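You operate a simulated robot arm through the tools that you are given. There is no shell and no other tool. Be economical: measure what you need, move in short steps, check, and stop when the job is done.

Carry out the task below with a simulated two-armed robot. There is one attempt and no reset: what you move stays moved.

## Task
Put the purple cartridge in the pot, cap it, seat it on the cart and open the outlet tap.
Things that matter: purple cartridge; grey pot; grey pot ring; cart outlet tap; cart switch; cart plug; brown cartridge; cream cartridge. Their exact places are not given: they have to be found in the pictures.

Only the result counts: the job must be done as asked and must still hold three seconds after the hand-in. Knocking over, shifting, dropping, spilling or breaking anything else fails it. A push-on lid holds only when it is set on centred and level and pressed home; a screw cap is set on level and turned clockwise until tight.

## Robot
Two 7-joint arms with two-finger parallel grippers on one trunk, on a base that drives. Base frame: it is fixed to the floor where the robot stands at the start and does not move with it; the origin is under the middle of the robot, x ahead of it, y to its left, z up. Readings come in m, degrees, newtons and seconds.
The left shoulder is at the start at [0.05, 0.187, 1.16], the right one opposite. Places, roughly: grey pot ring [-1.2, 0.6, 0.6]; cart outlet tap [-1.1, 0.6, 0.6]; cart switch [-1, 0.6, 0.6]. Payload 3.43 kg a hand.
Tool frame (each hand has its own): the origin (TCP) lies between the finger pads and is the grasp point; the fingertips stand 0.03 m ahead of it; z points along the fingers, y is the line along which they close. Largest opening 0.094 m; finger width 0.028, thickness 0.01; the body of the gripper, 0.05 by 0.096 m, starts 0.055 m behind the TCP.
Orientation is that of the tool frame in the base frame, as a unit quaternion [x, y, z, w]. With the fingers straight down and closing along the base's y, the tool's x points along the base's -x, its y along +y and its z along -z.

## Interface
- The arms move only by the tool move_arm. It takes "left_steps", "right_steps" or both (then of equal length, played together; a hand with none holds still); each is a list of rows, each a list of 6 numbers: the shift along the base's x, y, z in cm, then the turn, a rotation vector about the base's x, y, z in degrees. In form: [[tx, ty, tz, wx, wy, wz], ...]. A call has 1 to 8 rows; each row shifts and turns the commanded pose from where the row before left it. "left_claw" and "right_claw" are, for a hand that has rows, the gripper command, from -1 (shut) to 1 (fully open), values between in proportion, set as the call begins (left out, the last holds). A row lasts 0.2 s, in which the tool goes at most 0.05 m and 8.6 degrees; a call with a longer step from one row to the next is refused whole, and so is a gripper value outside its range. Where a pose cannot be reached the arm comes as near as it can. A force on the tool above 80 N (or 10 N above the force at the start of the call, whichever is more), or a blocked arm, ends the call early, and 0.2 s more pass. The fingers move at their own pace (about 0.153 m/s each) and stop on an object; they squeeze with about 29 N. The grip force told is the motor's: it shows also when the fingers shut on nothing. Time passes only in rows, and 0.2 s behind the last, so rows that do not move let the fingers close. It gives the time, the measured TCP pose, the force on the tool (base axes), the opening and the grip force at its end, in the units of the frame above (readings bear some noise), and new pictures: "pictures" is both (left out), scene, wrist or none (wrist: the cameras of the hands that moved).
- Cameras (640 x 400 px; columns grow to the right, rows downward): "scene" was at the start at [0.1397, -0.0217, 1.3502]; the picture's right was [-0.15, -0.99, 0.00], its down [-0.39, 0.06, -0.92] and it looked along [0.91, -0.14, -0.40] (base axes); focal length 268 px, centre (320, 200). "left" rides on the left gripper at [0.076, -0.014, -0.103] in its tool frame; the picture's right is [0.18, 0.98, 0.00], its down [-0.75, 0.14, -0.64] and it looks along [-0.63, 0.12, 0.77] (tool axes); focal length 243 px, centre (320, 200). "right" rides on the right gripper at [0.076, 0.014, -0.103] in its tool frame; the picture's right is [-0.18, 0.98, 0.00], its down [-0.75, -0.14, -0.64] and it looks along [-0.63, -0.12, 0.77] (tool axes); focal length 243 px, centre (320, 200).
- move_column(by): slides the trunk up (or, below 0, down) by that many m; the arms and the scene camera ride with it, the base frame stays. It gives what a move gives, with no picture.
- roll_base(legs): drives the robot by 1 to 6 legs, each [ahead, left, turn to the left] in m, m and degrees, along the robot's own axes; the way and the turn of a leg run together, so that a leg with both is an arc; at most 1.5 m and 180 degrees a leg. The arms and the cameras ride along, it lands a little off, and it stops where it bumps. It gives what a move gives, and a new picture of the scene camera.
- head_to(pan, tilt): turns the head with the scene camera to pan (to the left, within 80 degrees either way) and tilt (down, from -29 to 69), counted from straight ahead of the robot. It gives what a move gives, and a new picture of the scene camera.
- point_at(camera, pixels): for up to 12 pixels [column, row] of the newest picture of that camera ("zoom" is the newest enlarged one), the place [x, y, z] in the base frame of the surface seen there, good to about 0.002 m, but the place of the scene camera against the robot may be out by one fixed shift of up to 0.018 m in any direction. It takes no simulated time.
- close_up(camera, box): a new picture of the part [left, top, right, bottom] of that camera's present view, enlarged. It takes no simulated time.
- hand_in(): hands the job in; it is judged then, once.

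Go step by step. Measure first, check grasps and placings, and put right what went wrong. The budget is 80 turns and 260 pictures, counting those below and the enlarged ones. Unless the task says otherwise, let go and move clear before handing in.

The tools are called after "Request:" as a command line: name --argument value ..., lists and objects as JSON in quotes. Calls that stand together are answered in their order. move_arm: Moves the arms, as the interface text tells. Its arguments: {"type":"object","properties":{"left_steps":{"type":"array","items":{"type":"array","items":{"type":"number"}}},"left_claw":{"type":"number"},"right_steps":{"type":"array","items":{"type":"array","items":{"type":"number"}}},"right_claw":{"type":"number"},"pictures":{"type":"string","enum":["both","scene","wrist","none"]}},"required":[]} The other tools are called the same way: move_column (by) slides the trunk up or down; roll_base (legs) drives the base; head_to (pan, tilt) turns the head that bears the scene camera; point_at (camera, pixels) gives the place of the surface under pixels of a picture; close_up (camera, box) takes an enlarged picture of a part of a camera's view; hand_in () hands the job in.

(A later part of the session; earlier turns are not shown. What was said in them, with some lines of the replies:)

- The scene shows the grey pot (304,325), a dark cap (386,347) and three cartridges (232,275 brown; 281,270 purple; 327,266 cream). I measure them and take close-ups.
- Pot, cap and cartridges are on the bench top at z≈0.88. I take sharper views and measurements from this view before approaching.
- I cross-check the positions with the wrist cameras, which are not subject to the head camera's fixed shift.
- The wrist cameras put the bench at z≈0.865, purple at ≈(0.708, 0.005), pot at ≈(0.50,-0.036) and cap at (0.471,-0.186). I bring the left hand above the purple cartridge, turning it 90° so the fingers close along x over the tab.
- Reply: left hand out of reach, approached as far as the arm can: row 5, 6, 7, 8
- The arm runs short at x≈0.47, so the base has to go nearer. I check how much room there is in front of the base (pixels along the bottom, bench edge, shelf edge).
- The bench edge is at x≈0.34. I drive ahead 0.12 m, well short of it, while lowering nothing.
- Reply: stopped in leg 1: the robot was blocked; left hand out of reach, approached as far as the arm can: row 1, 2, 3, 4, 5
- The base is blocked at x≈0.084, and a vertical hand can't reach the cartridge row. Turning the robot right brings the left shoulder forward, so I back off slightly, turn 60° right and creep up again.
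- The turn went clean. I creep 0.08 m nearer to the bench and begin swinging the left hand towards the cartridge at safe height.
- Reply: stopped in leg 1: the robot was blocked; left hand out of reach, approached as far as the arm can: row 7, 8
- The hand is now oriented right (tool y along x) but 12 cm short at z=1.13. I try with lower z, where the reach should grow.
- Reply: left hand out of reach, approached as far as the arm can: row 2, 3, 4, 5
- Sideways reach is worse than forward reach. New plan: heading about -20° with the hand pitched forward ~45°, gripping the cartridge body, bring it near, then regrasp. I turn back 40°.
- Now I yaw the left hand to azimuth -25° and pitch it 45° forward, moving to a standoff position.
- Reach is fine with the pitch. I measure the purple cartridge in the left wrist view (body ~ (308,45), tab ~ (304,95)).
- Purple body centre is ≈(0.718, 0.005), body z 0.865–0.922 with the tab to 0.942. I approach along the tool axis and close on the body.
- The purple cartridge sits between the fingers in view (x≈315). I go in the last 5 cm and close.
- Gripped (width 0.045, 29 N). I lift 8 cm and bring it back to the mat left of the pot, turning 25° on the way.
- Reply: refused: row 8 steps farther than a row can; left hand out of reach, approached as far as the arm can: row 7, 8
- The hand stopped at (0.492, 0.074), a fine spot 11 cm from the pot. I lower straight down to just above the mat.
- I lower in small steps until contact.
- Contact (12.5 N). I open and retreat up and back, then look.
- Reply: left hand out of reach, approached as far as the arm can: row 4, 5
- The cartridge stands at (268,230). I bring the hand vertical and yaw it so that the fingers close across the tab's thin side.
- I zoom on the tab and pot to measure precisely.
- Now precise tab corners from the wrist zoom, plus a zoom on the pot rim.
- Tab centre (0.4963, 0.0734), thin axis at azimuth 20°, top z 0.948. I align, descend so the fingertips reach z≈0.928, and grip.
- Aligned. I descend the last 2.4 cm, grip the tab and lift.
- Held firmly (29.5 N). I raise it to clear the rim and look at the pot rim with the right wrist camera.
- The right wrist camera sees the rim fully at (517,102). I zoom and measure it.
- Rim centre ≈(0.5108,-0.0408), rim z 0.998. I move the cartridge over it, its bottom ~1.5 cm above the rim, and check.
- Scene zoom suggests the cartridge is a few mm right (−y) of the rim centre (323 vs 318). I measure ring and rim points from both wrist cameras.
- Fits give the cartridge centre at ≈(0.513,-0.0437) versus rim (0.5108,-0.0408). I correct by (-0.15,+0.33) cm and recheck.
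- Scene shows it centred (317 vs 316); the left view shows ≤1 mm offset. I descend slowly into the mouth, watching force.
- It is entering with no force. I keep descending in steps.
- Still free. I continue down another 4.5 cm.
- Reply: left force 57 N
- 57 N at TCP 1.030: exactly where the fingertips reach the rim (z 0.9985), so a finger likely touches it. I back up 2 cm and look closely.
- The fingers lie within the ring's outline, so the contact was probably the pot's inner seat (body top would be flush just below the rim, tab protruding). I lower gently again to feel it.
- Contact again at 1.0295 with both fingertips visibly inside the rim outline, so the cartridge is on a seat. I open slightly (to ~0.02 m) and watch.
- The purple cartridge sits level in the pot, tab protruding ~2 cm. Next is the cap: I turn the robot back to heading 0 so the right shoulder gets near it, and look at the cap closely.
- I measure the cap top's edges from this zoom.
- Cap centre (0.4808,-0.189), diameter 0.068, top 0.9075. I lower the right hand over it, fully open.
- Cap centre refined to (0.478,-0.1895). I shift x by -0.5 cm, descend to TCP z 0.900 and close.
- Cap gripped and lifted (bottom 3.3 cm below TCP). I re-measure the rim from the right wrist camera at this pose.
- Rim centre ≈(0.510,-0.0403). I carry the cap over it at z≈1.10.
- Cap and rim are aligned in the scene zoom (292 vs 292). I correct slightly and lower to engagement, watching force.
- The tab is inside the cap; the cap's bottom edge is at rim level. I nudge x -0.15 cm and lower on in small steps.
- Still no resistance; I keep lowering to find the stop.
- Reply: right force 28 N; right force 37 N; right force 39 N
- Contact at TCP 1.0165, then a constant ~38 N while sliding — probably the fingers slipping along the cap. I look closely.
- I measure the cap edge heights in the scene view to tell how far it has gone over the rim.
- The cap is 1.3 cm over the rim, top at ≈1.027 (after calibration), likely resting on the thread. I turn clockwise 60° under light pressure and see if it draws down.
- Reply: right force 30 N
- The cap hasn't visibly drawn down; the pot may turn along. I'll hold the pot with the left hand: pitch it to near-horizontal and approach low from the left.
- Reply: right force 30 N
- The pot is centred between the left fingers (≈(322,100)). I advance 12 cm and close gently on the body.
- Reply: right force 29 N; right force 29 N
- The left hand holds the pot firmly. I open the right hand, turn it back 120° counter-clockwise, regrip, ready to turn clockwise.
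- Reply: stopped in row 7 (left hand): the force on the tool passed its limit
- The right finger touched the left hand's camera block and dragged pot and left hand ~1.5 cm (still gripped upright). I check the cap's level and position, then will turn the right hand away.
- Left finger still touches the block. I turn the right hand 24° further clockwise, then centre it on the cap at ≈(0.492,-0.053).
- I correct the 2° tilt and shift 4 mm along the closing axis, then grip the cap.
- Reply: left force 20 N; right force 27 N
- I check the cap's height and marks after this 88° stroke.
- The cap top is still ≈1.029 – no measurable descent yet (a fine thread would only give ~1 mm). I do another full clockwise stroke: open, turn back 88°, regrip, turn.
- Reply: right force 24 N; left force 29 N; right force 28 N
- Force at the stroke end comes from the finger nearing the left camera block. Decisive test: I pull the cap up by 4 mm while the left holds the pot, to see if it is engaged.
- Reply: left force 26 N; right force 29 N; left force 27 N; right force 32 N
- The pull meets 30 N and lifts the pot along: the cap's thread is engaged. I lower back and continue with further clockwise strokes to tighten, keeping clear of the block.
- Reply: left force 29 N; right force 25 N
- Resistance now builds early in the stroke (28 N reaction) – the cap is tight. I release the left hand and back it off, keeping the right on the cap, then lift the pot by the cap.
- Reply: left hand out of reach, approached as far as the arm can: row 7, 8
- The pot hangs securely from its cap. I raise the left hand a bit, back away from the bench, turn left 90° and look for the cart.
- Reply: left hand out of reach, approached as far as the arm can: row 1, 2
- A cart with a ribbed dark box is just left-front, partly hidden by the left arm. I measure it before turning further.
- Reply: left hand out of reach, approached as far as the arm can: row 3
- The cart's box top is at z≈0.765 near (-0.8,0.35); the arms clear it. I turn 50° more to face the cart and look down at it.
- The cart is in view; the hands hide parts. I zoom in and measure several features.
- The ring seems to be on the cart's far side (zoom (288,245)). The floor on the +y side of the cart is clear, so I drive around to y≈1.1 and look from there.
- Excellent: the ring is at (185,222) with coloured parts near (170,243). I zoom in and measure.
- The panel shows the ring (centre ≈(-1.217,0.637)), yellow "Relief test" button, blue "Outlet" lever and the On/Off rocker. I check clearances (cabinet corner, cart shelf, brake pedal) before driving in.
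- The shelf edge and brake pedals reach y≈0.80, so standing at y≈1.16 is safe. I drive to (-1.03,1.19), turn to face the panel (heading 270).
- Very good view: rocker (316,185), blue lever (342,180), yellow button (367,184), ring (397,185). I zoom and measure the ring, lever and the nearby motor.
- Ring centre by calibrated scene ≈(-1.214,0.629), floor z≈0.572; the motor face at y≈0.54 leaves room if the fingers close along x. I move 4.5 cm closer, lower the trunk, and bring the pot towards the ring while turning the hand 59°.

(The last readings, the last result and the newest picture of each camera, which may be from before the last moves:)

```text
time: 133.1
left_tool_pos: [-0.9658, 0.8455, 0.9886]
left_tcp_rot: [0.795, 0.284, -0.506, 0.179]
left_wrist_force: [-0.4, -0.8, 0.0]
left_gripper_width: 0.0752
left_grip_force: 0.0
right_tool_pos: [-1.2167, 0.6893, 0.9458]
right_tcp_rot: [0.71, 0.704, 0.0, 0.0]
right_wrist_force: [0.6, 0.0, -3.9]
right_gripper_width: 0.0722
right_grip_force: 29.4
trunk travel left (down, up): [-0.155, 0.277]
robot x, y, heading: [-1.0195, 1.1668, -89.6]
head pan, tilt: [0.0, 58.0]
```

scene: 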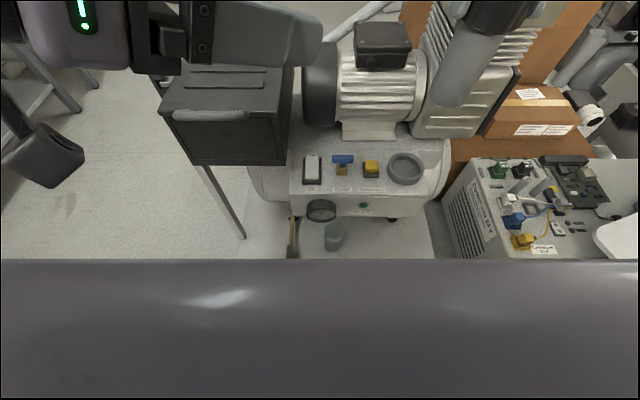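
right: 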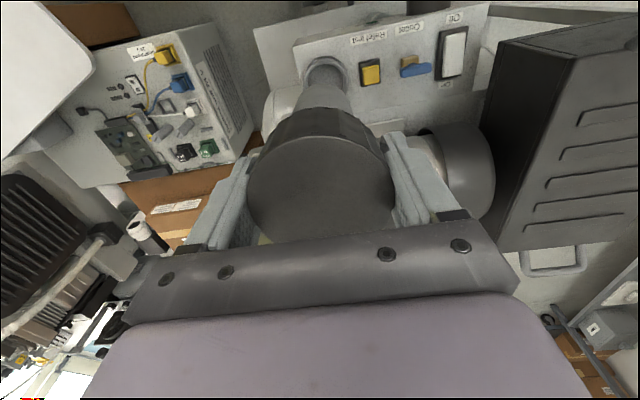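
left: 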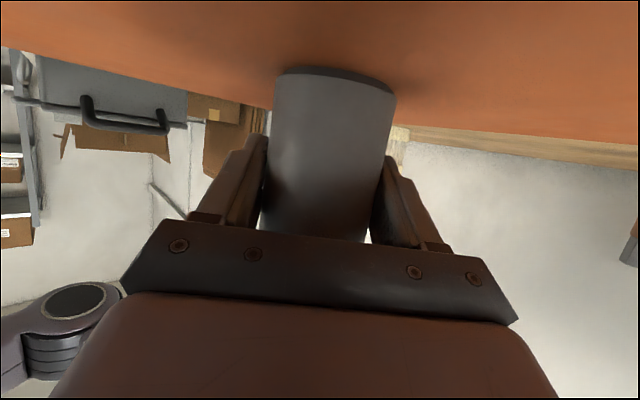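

The right wrist camera sees the ring at (325,72). I measure it there and in the scene for cross-check, also the lever.

Request:
close_up --camera "right" --box '[280, 20, 480, 120]'

Request:
point_at --camera "right" --pixels '[[325, 60], [307, 72], [343, 72], [309, 62], [341, 62], [326, 70], [403, 70], [415, 70], [428, 68], [408, 60]]'

Request:
close_up --camera "scene" --box '[330, 130, 450, 205]'

Request:
point_at --camera "zoom" --pixels '[[395, 115], [395, 288], [305, 200], [490, 200], [395, 200], [65, 140], [20, 140], [115, 140]]'

```text
3.20 times, centred on (380, 70) of right
```

zoom: 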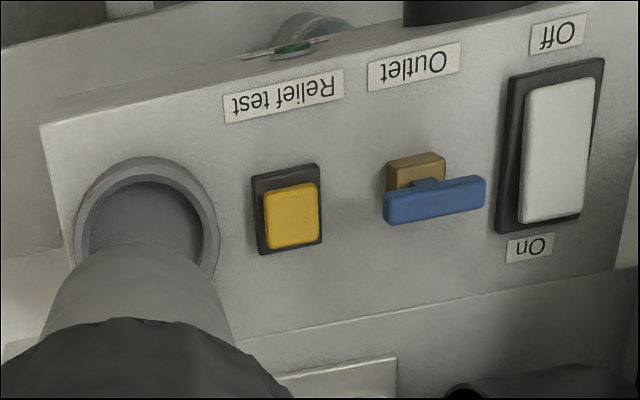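

```text
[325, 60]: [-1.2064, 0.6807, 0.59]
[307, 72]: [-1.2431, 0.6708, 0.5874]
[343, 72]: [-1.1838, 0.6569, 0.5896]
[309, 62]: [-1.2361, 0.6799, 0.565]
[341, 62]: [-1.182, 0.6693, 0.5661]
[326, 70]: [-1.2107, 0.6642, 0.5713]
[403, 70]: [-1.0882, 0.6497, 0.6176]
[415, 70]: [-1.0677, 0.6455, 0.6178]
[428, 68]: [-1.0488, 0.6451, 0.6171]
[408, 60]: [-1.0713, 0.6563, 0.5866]
```

```text
5.33 times, centred on (390, 168) of scene
```

zoom: 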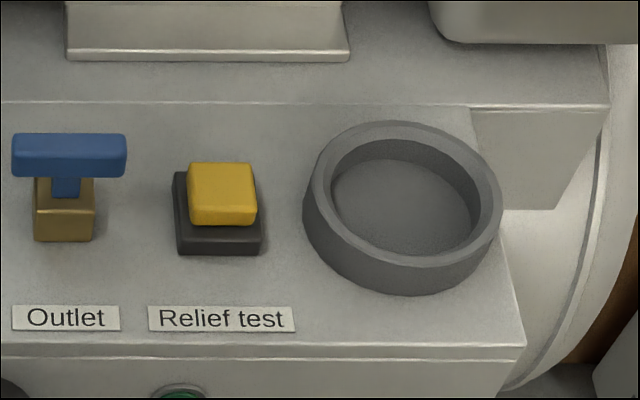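

```text
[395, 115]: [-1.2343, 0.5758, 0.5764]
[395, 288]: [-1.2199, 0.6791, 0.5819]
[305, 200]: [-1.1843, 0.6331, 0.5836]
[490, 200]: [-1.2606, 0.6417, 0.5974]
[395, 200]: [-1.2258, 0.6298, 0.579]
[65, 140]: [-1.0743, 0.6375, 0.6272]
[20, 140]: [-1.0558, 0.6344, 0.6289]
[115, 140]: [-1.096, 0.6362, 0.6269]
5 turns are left
```

Five turns remain, so I combine steps. Ring centre in arm frame ≈(-1.2145,0.640), rim z 0.588. I bring the pot over it, its bottom ~8 mm above the rim, and check both views.

Request:
move_arm --right_steps '[[0.22, -2.4, 0, 0, 0, 0], [0, -2.37, -2, 0, 0, 0], [0, 0, -4.5, 0, 0, 0], [0, 0, -4.5, 0, 0, 0], [0, 0, -4.5, 0, 0, 0], [0, 0, -4.5, 0, 0, 0], [0, 0, 0, 0, 0, 0]]'

Request:
close_up --camera "right" --box '[260, 30, 460, 155]'

Request:
close_up --camera "scene" --box '[340, 100, 460, 205]'

Request:
point_at --camera "right" --pixels '[[325, 60], [325, 66], [325, 72], [325, 78], [305, 80], [345, 80], [310, 70], [340, 70], [325, 90], [325, 100]]'

```text
time: 134.7
left_tool_pos: [-0.9676, 0.8466, 0.9886]
left_tcp_rot: [0.795, 0.284, -0.506, 0.179]
left_wrist_force: [-0.5, -0.5, -0.2]
left_gripper_width: 0.0753
left_grip_force: 0.0
right_tool_pos: [-1.2158, 0.6409, 0.7452]
right_tcp_rot: [0.71, 0.704, 0.001, 0.001]
right_wrist_force: [0.0, 0.1, -4.3]
right_gripper_width: 0.0726
right_grip_force: 28.8
trunk travel left (down, up): [-0.155, 0.277]
robot x, y, heading: [-1.0236, 1.1688, -89.5]
head pan, tilt: [0.0, 58.0]
```

scene: 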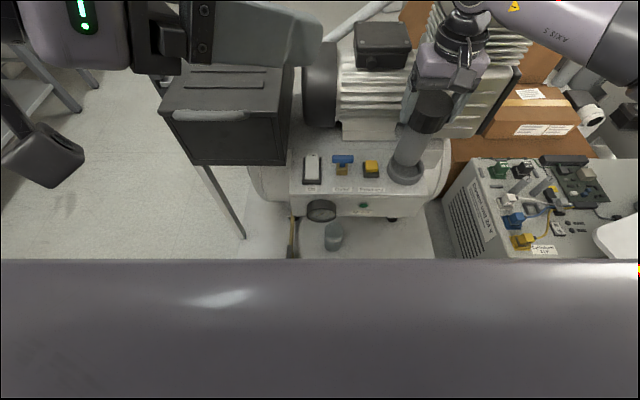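
right: 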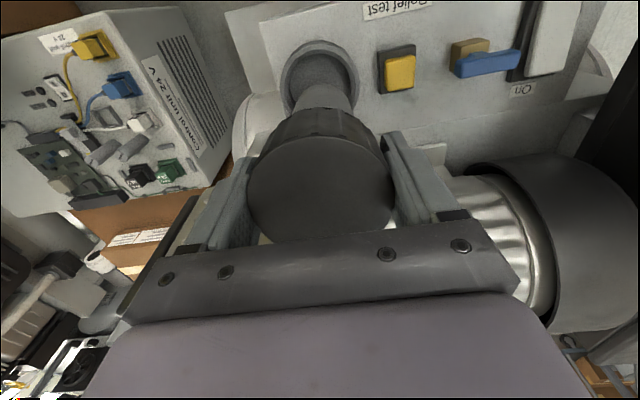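

```text
3.20 times, centred on (360, 92) of right
```

zoom: 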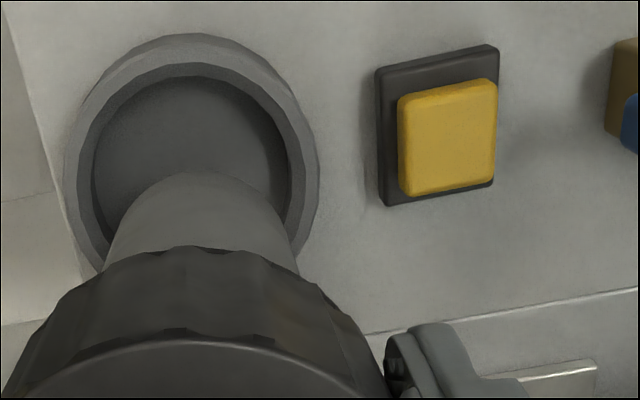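

```text
3.81 times, centred on (400, 152) of scene
```

zoom: 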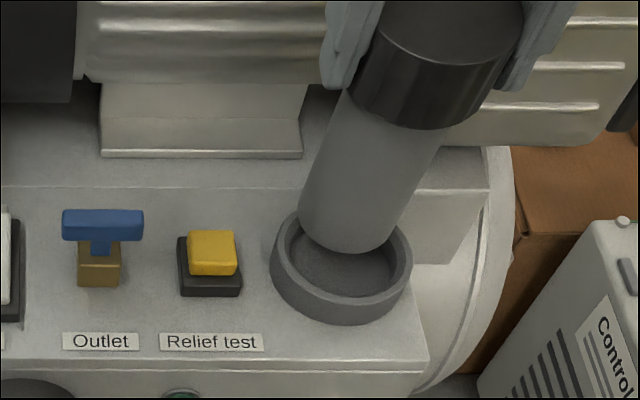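

```text
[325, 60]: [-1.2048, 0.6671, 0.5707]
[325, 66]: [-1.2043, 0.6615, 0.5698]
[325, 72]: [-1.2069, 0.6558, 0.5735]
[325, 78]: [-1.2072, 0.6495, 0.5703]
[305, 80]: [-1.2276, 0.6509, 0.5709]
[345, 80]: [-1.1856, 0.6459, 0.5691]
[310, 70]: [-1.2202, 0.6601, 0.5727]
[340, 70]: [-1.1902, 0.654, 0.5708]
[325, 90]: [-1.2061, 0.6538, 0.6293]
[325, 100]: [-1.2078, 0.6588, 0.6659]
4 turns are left
```

The scene zoom and pot-surface points show the pot hanging tilted ~7° (bottom ~18 mm towards -y of the ring centre) while x is right. I rotate the hand +7° about x to bring it upright, lower it into the ring in small steps, and look.

Request:
move_arm --right_steps '[[0.1, 0.05, 0.2, 7, 0, 0], [0, 0, -0.5, 0, 0, 0], [0, 0, 0, 0, 0, 0]]' --pictures "none"

Request:
close_up --camera "scene" --box '[340, 100, 460, 205]'

Request:
move_arm --right_steps '[[0, 0, -0.3, 0, 0, 0], [0, 0, -0.3, 0, 0, 0], [0, 0, -0.3, 0, 0, 0], [0, 0, -0.3, 0, 0, 0]]' --pictures "none"

Request:
move_arm --right_steps '[[0, 0, -0.3, 0, 0, 0], [0, 0, -0.3, 0, 0, 0], [0, 0, -0.2, 0, 0, 0]]' --pictures "none"

Request:
close_up --camera "scene" --box '[340, 100, 460, 205]'

Request:
close_up --camera "right" --box '[230, 30, 430, 240]'

Request:
point_at --camera "scene" --pixels '[[333, 159], [342, 159], [351, 159], [420, 120], [412, 150]]'

```text
time: 135.5
left_tool_pos: [-0.9668, 0.8452, 0.9882]
left_tcp_rot: [0.795, 0.284, -0.506, 0.179]
left_wrist_force: [0.1, -0.8, 0.4]
left_gripper_width: 0.075
left_grip_force: 0.0
right_tool_pos: [-1.2141, 0.6425, 0.7411]
right_tcp_rot: [0.708, 0.703, 0.043, -0.043]
right_wrist_force: [-0.1, -0.3, -4.5]
right_gripper_width: 0.0726
right_grip_force: 29.5
trunk travel left (down, up): [-0.155, 0.277]
robot x, y, heading: [-1.0208, 1.167, -89.7]
head pan, tilt: [0.0, 58.0]
```

```text
3.81 times, centred on (400, 152) of scene
```

zoom: 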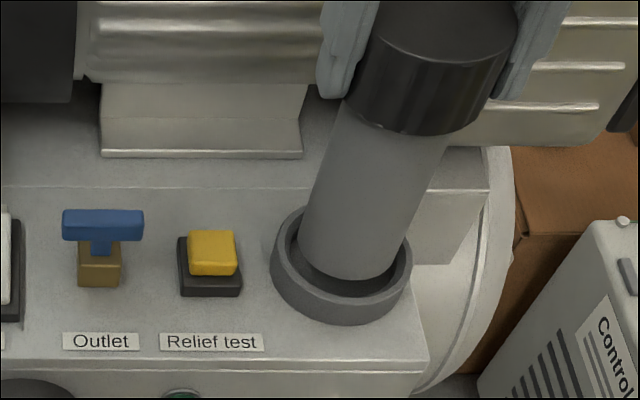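

```text
time: 136.5
left_tool_pos: [-0.9669, 0.8457, 0.9872]
left_tcp_rot: [0.795, 0.283, -0.506, 0.179]
left_wrist_force: [-0.4, 0.4, 0.9]
left_gripper_width: 0.0754
left_grip_force: 0.1
right_tool_pos: [-1.2143, 0.6415, 0.7301]
right_tcp_rot: [0.708, 0.704, 0.043, -0.043]
right_wrist_force: [-0.4, 0.4, -4.1]
right_gripper_width: 0.0727
right_grip_force: 29.4
trunk travel left (down, up): [-0.155, 0.277]
robot x, y, heading: [-1.0184, 1.1709, -89.7]
head pan, tilt: [0.0, 58.0]
```

```text
time: 137.3
left_tool_pos: [-0.9668, 0.8449, 0.9891]
left_tcp_rot: [0.794, 0.283, -0.507, 0.179]
left_wrist_force: [-0.2, 0.5, 0.0]
left_gripper_width: 0.0753
left_grip_force: 0.1
right_tool_pos: [-1.2126, 0.6409, 0.7223]
right_tcp_rot: [0.708, 0.704, 0.043, -0.042]
right_wrist_force: [-0.9, 1.3, 1.5]
right_gripper_width: 0.0725
right_grip_force: 29.1
trunk travel left (down, up): [-0.155, 0.277]
robot x, y, heading: [-1.0159, 1.1683, -89.5]
head pan, tilt: [0.0, 58.0]
```

```text
3.81 times, centred on (400, 152) of scene
```

zoom: 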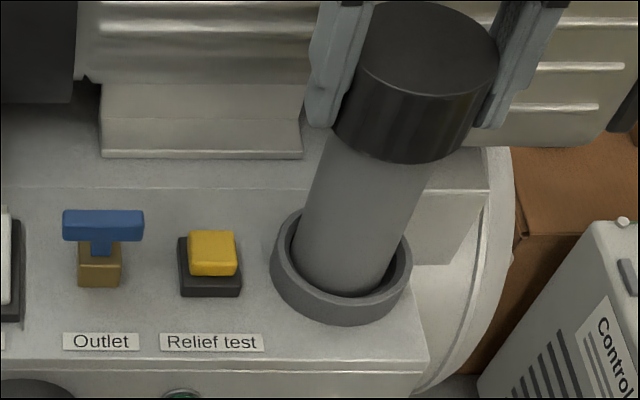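

```text
1.90 times, centred on (330, 135) of right
```

zoom: 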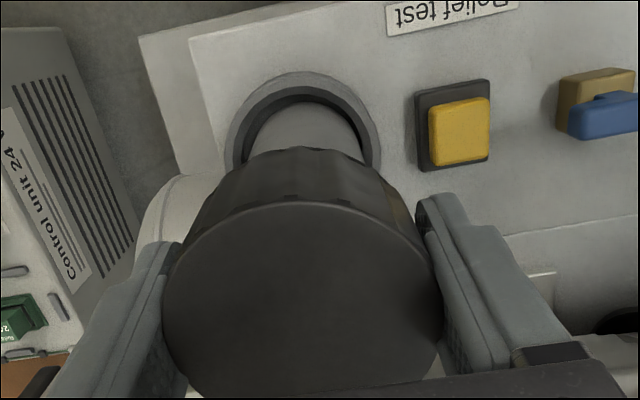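

```text
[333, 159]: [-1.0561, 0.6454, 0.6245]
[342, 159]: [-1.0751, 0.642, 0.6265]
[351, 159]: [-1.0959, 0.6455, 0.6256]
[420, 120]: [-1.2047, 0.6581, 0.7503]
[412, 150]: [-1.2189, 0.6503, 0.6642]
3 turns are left
```

The pot stands in the ring (its weight is off the hand). I press lightly, release, raise, shift the base slightly towards the tap, and turn the hand so the fingers will close across the blue lever, then measure it.

Request:
move_arm --right_steps '[[0, 0, -0.2, 0, 0, 0], [0, 0, 0, 0, 0, 0]]' --pictures "none"

Request:
move_arm --right_steps '[[0, 0, 0, 0, 0, 0], [0, 0, 0, 0, 0, 0], [0, 0, 1, 0, 0, 0], [0, 0, 3, 0, 0, 0], [0, 0, 4, 0, 0, 0], [0, 0, 4, 0, 0, 0], [0, 0, 1, -7, 0, 0]]' --right_claw 0.9 --pictures "scene"

Request:
close_up --camera "scene" --box '[340, 100, 460, 205]'

Request:
roll_base --legs '[[0.02, 0.08, 0]]'

Request:
move_arm --right_steps '[[0.8, 0.3, 0, 0, 0, -8.2], [0.8, 0.3, 0, 0, 0, -8.2], [0.8, 0.3, 0, 0, 0, -8.2], [0.8, 0.3, 0, 0, 0, -8.2], [0.8, 0.3, 0, 0, 0, -8.2], [0.8, 0.3, 0, 0, 0, -8.2], [0.8, 0.3, 0, 0, 0, -8.2], [0.8, 0.3, 0, 0, 0, -8.2]]' --right_claw -0.15 --pictures "none"

Request:
move_arm --right_steps '[[0, 0, -2, 0, 0, -8.2], [0, 0, -2, 0, 0, -8.2], [0, 0, -2, 0, 0, -8], [0, 0, 0, 0, 0, 0]]'

Request:
point_at --camera "right" --pixels '[[300, 92], [308, 92], [314, 92], [320, 92], [326, 92], [332, 92], [340, 92], [320, 76], [320, 84], [320, 100], [320, 108], [350, 92]]'

Request:
close_up --camera "right" --box '[220, 20, 420, 170]'

Request:
close_up --camera "scene" --box '[300, 80, 480, 230]'

```text
time: 137.9
left_tool_pos: [-0.9673, 0.8469, 0.989]
left_tcp_rot: [0.794, 0.283, -0.506, 0.18]
left_wrist_force: [-0.3, -0.5, -0.1]
left_gripper_width: 0.0751
left_grip_force: 0.0
right_tool_pos: [-1.2122, 0.6421, 0.7204]
right_tcp_rot: [0.709, 0.703, 0.043, -0.041]
right_wrist_force: [0.1, 2.3, 9.4]
right_gripper_width: 0.0725
right_grip_force: 28.5
trunk travel left (down, up): [-0.155, 0.277]
robot x, y, heading: [-1.0178, 1.1665, -89.5]
head pan, tilt: [0.0, 58.0]
```

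```text
time: 139.5
left_tool_pos: [-0.9666, 0.8462, 0.9881]
left_tcp_rot: [0.794, 0.284, -0.506, 0.18]
left_wrist_force: [1.1, 1.2, 0.4]
left_gripper_width: 0.0751
left_grip_force: 0.0
right_tool_pos: [-1.213, 0.6423, 0.85]
right_tcp_rot: [0.71, 0.704, 0.001, 0.003]
right_wrist_force: [0.0, 0.3, 0.6]
right_gripper_width: 0.0893
right_grip_force: 0.1
trunk travel left (down, up): [-0.155, 0.277]
robot x, y, heading: [-1.0183, 1.1678, -89.6]
head pan, tilt: [0.0, 58.0]
```

scene: 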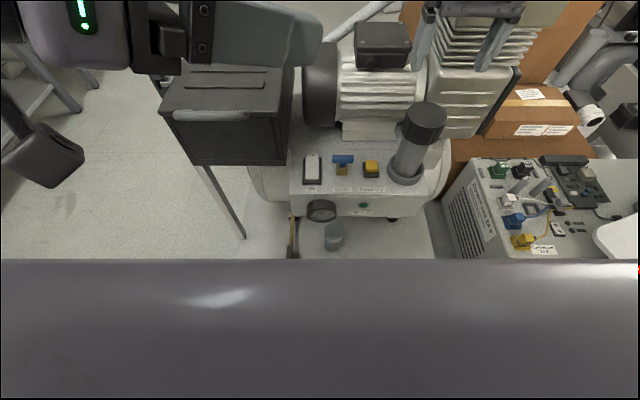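

```text
3.81 times, centred on (400, 152) of scene
```

zoom: 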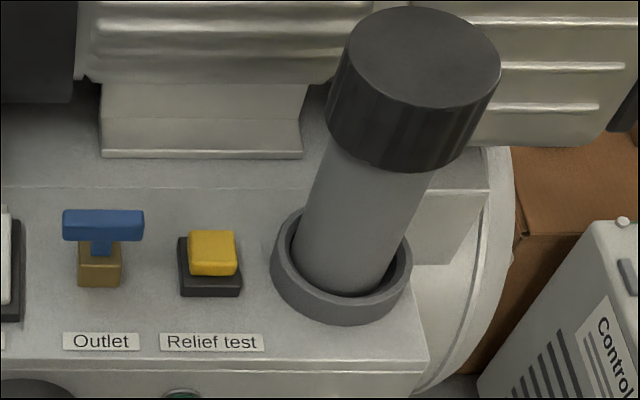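

```text
time: 140.2
left_tool_pos: [-0.9703, 0.8451, 0.9878]
left_tcp_rot: [0.796, 0.28, -0.507, 0.177]
left_wrist_force: [0.4, -0.2, 0.0]
left_gripper_width: 0.0751
left_grip_force: 0.1
right_tool_pos: [-1.2194, 0.6436, 0.8502]
right_tcp_rot: [0.713, 0.701, -0.001, 0.001]
right_wrist_force: [-0.3, -0.7, 0.1]
right_gripper_width: 0.0895
right_grip_force: 0.0
trunk travel left (down, up): [-0.155, 0.277]
robot x, y, heading: [-1.0192, 1.1692, -90.2]
head pan, tilt: [0.0, 58.0]
stopped in leg 1: the robot was blocked; the commanded pose is now the measured one
```

scene: 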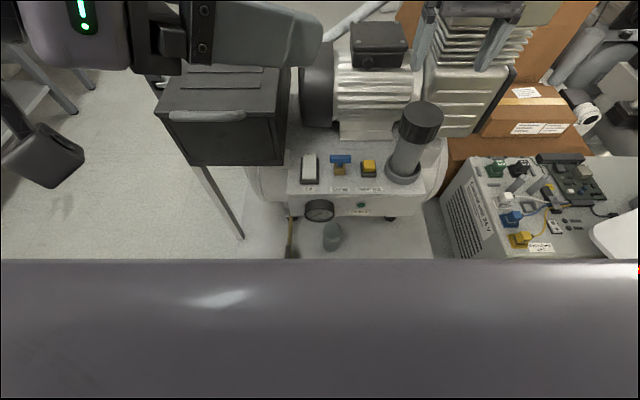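

```text
time: 142.0
left_tool_pos: [-0.9701, 0.8464, 0.9886]
left_tcp_rot: [0.796, 0.281, -0.506, 0.177]
left_wrist_force: [0.4, 0.3, 0.6]
left_gripper_width: 0.075
left_grip_force: 0.0
right_tool_pos: [-1.1559, 0.6673, 0.849]
right_tcp_rot: [0.979, 0.202, -0.001, 0.002]
right_wrist_force: [-0.3, 0.2, 0.2]
right_gripper_width: 0.0401
right_grip_force: 0.0
trunk travel left (down, up): [-0.155, 0.277]
robot x, y, heading: [-1.0195, 1.1704, -90.1]
head pan, tilt: [0.0, 58.0]
```

```text
time: 143.0
left_tool_pos: [-0.971, 0.8465, 0.9881]
left_tcp_rot: [0.796, 0.28, -0.506, 0.177]
left_wrist_force: [-0.2, 1.0, 1.0]
left_gripper_width: 0.0752
left_grip_force: 0.2
right_tool_pos: [-1.1553, 0.6678, 0.7893]
right_tcp_rot: [1.0, -0.01, 0.0, 0.0]
right_wrist_force: [-0.6, -0.4, -0.6]
right_gripper_width: 0.0401
right_grip_force: 0.2
trunk travel left (down, up): [-0.155, 0.277]
robot x, y, heading: [-1.0205, 1.1702, -89.9]
head pan, tilt: [0.0, 58.0]
```

scene: 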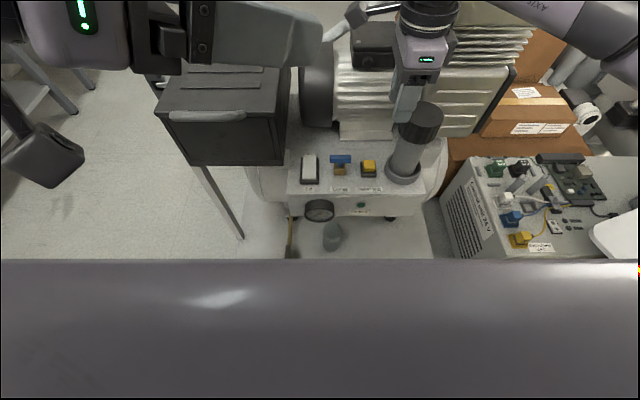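
right: 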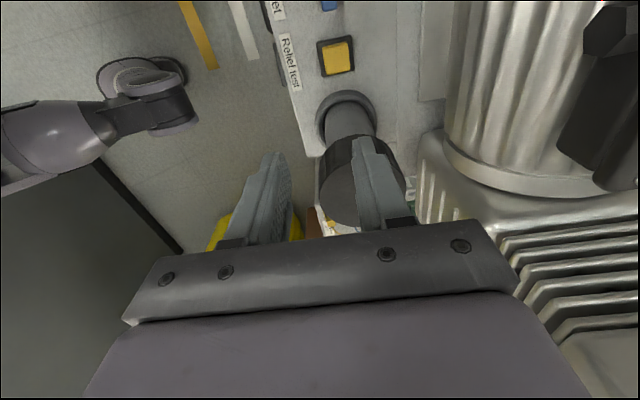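

```text
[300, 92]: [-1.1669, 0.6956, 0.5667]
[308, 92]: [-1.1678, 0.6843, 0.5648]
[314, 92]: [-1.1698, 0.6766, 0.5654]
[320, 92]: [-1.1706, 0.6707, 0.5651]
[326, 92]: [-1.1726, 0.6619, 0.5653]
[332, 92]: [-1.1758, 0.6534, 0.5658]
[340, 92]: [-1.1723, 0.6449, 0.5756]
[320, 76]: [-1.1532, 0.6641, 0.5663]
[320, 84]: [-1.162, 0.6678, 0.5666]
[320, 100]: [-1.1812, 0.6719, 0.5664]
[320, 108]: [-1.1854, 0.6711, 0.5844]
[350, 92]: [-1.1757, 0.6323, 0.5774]
```

```text
2.67 times, centred on (320, 95) of right
```

zoom: 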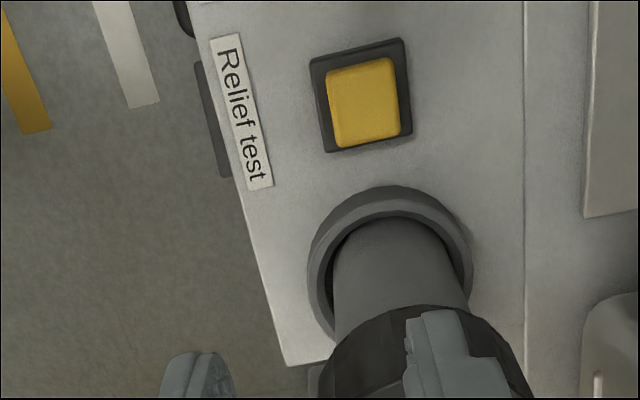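

```text
2.67 times, centred on (390, 155) of scene
2 turns are left
```

zoom: 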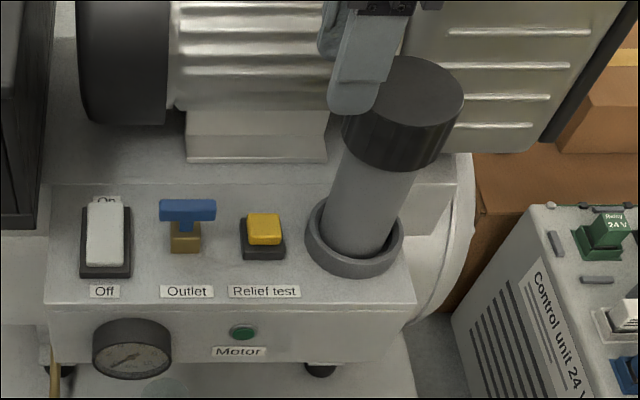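

The pot stands upright in its ring. The lever lies along x at ≈(-1.069,0.647), top z 0.617. With two turns left I script: move over it, lower the trunk, descend, grip, turn 90° counter-clockwise, release, rise, and look.

Request:
move_arm --right_steps '[[2.9, -0.7, 0, 0, 0, 0], [2.9, -0.7, 0, 0, 0, 0], [2.83, -0.68, 0, 0, 0, 0], [0, 0, 0, 0, 0, 0]]' --pictures "wrist"

Request:
move_column --by -0.08

Request:
move_arm --right_steps '[[0, 0, -3, 0, 0, 0], [0, 0, -3, 0, 0, 0], [0, 0, -1.7, 0, 0, 0], [0, 0, 0, 0, 0, 0]]' --pictures "wrist"

Request:
move_arm --right_steps '[[0, 0, 0, 0, 0, 0], [0, 0, 0, 0, 0, 0]]' --right_claw -1 --pictures "wrist"

Request:
move_arm --right_steps '[[0, 0, 0, 0, 0, 8.3], [0, 0, 0, 0, 0, 8.3], [0, 0, 0, 0, 0, 8.3], [0, 0, 0, 0, 0, 8.3], [0, 0, 0, 0, 0, 8.3], [0, 0, 0, 0, 0, 8.3]]' --pictures "wrist"

Request:
move_arm --right_steps '[[0, 0, 0, 0, 0, 8.3], [0, 0, 0, 0, 0, 8.3], [0, 0, 0, 0, 0, 8.3], [0, 0, 0, 0, 0, 8.3], [0, 0, 0, 0, 0, 8.3]]' --pictures "wrist"

Request:
move_arm --right_steps '[[0, 0, 0, 0, 0, 0], [0, 0, 0, 0, 0, 0], [0, 0, 2, 0, 0, 0], [0, 0, 4, 0, 0, 0], [0, 0, 4, 0, 0, 0], [0, 1, 4, 0, 0, 0], [0, 1, 4, 0, 0, 0]]' --right_claw -0.3

Request:
close_up --camera "scene" --box '[300, 80, 480, 230]'

Request:
close_up --camera "right" --box '[220, 20, 420, 170]'

```text
time: 144.0
left_tool_pos: [-0.9706, 0.8463, 0.9882]
left_tcp_rot: [0.796, 0.281, -0.506, 0.177]
left_wrist_force: [-0.2, -0.4, -0.2]
left_gripper_width: 0.0752
left_grip_force: 0.0
right_tool_pos: [-1.07, 0.6461, 0.7899]
right_tcp_rot: [1.0, -0.009, -0.002, 0.001]
right_wrist_force: [0.3, 0.2, -0.3]
right_gripper_width: 0.0398
right_grip_force: 0.0
trunk travel left (down, up): [-0.155, 0.277]
robot x, y, heading: [-1.0222, 1.1692, -90.1]
head pan, tilt: [0.0, 58.0]
```

right: 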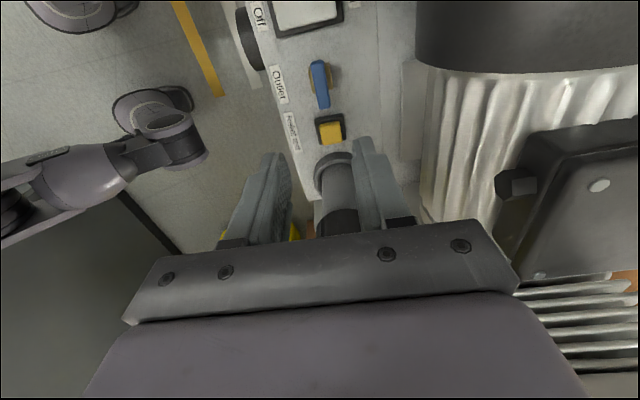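

```text
time: 145.2
left_tool_pos: [-0.9706, 0.8463, 0.9088]
left_tcp_rot: [0.796, 0.279, -0.507, 0.177]
left_wrist_force: [-0.9, -0.6, -0.4]
left_gripper_width: 0.0753
left_grip_force: 0.1
right_tool_pos: [-1.0693, 0.6481, 0.71]
right_tcp_rot: [1.0, -0.009, -0.001, 0.0]
right_wrist_force: [0.0, -0.1, -0.4]
right_gripper_width: 0.04
right_grip_force: 0.0
trunk travel left (down, up): [-0.075, 0.357]
robot x, y, heading: [-1.0191, 1.168, -89.8]
head pan, tilt: [0.0, 58.0]
```

```text
time: 146.2
left_tool_pos: [-0.9705, 0.8455, 0.9081]
left_tcp_rot: [0.796, 0.28, -0.506, 0.177]
left_wrist_force: [1.0, -0.3, -0.1]
left_gripper_width: 0.0753
left_grip_force: 0.0
right_tool_pos: [-1.0693, 0.648, 0.6323]
right_tcp_rot: [1.0, -0.01, -0.001, 0.001]
right_wrist_force: [0.4, -0.2, 0.3]
right_gripper_width: 0.04
right_grip_force: 0.1
trunk travel left (down, up): [-0.075, 0.357]
robot x, y, heading: [-1.0173, 1.1699, -90.0]
head pan, tilt: [0.0, 58.0]
```

right: 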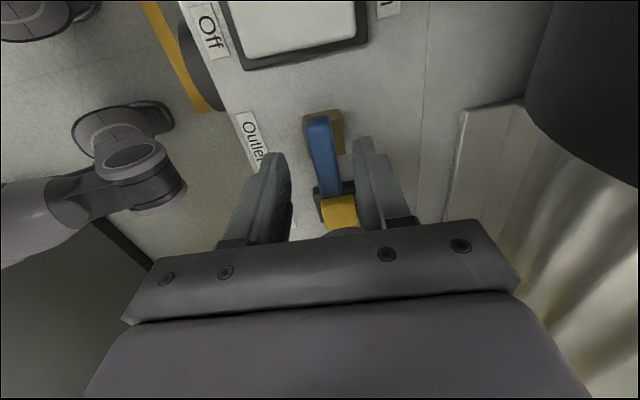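

```text
time: 146.8
left_tool_pos: [-0.9707, 0.8459, 0.9079]
left_tcp_rot: [0.796, 0.281, -0.506, 0.176]
left_wrist_force: [-0.6, 0.0, -0.1]
left_gripper_width: 0.0752
left_grip_force: 0.0
right_tool_pos: [-1.0701, 0.6472, 0.6329]
right_tcp_rot: [1.0, -0.009, -0.001, 0.005]
right_wrist_force: [3.5, -31.9, -2.7]
right_gripper_width: 0.0138
right_grip_force: 45.4
trunk travel left (down, up): [-0.075, 0.357]
robot x, y, heading: [-1.0212, 1.1664, -89.9]
head pan, tilt: [0.0, 58.0]
```

right: 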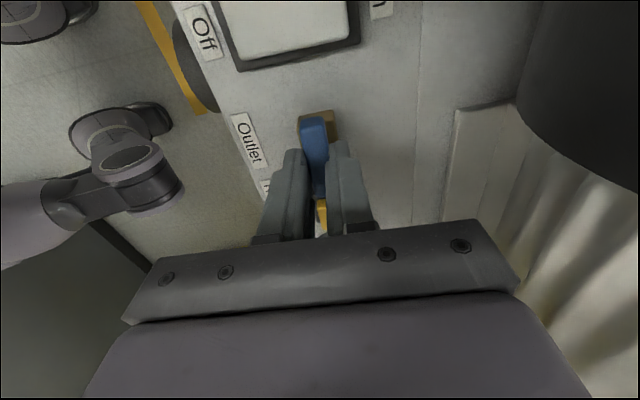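

```text
time: 148.2
left_tool_pos: [-0.9703, 0.8449, 0.9089]
left_tcp_rot: [0.796, 0.281, -0.507, 0.176]
left_wrist_force: [-0.1, -0.1, -0.6]
left_gripper_width: 0.0748
left_grip_force: 0.1
right_tool_pos: [-1.0682, 0.6437, 0.6334]
right_tcp_rot: [0.91, 0.414, -0.001, 0.008]
right_wrist_force: [9.4, -42.2, 4.2]
right_gripper_width: 0.0138
right_grip_force: 45.4
trunk travel left (down, up): [-0.075, 0.357]
robot x, y, heading: [-1.0186, 1.1708, -90.1]
head pan, tilt: [0.0, 58.0]
```

right: 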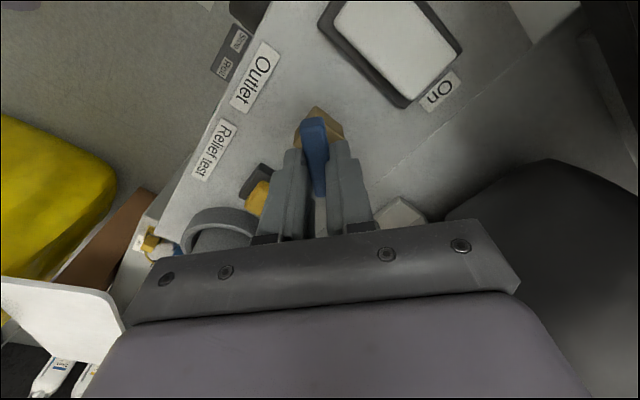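

```text
time: 149.3
left_tool_pos: [-0.9699, 0.8456, 0.9075]
left_tcp_rot: [0.796, 0.28, -0.506, 0.176]
left_wrist_force: [0.1, 0.5, -0.3]
left_gripper_width: 0.0754
left_grip_force: 0.1
right_tool_pos: [-1.0668, 0.6424, 0.6337]
right_tcp_rot: [0.704, 0.71, -0.003, 0.009]
right_wrist_force: [18.1, -41.5, 0.2]
right_gripper_width: 0.014
right_grip_force: 45.2
trunk travel left (down, up): [-0.075, 0.357]
robot x, y, heading: [-1.0207, 1.1732, -90.0]
head pan, tilt: [0.0, 58.0]
```

right: 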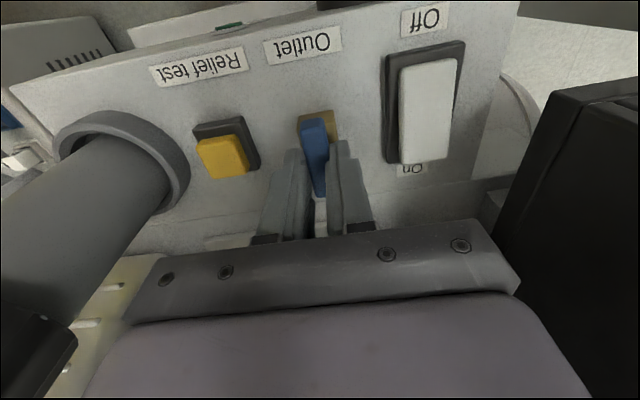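

```text
time: 150.9
left_tool_pos: [-0.9708, 0.8455, 0.908]
left_tcp_rot: [0.796, 0.28, -0.507, 0.177]
left_wrist_force: [-0.4, -0.6, 0.2]
left_gripper_width: 0.0751
left_grip_force: 0.1
right_tool_pos: [-1.0688, 0.6659, 0.8124]
right_tcp_rot: [0.705, 0.709, 0.0, 0.002]
right_wrist_force: [-0.1, -0.3, 0.2]
right_gripper_width: 0.0331
right_grip_force: 0.0
trunk travel left (down, up): [-0.075, 0.357]
robot x, y, heading: [-1.0197, 1.1678, -90.4]
head pan, tilt: [0.0, 58.0]
```

scene: 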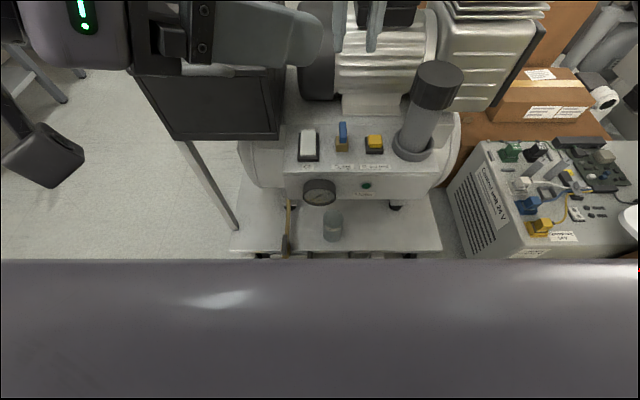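
right: 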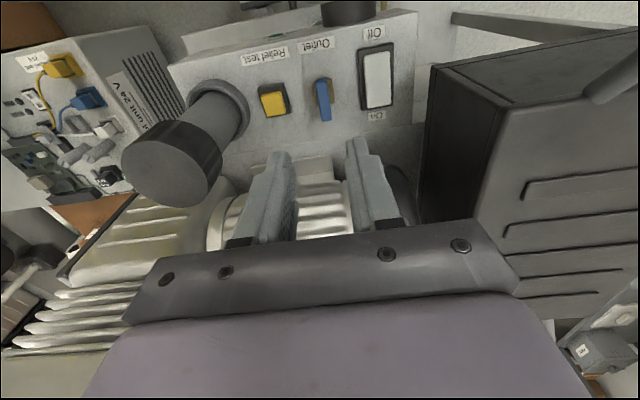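

```text
2.67 times, centred on (390, 155) of scene
```

zoom: 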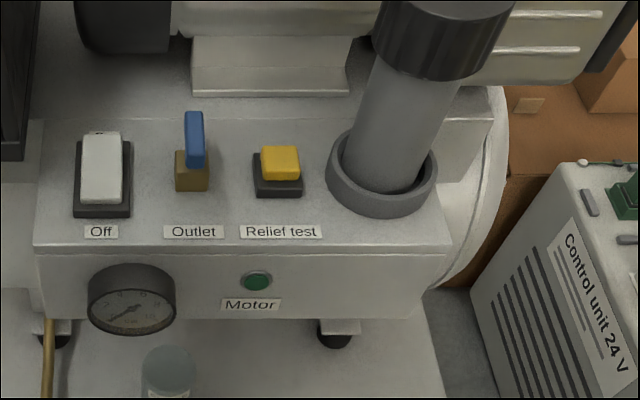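

```text
2.67 times, centred on (320, 95) of right
1 turns are left
```

zoom: 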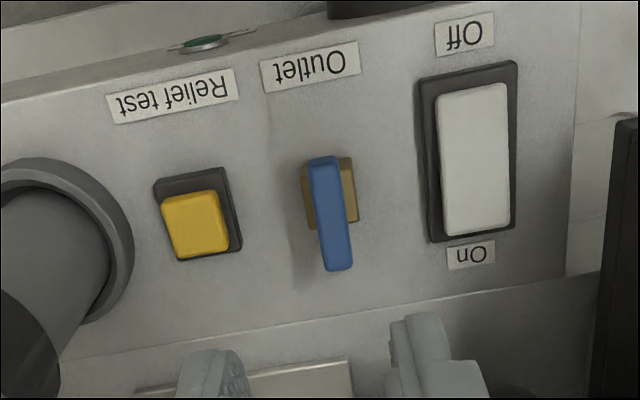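

The blue outlet lever now points along y, a full 90° from where it started (scene zoom (195,140)). The capped pot stands upright in its ring, and the switch and relief button look unchanged, so I hand in.

Request:
hand_in

```text
The job is handed in.
```

I put the purple cartridge in the grey pot, screwed the cap on, stood the pot in the cart's ring and turned the outlet lever 90°. The job is handed in.

- **Cap:** it held when I pulled up on it with about 30 N, and turning met firm resistance, so I took it as tight. I could not measure the cap moving down as it screwed on.
- **Outlet tap:** I turned the lever counter-clockwise, assuming that opens it. I saw no label or flow to confirm it.
- **Bumps:** during capping, one hand knocked the other and dragged the pot about 1.5 cm on the bench. It stayed gripped and upright. The base was also blocked three times: twice at the bench and once beside the cart. I saw nothing move in the pictures.
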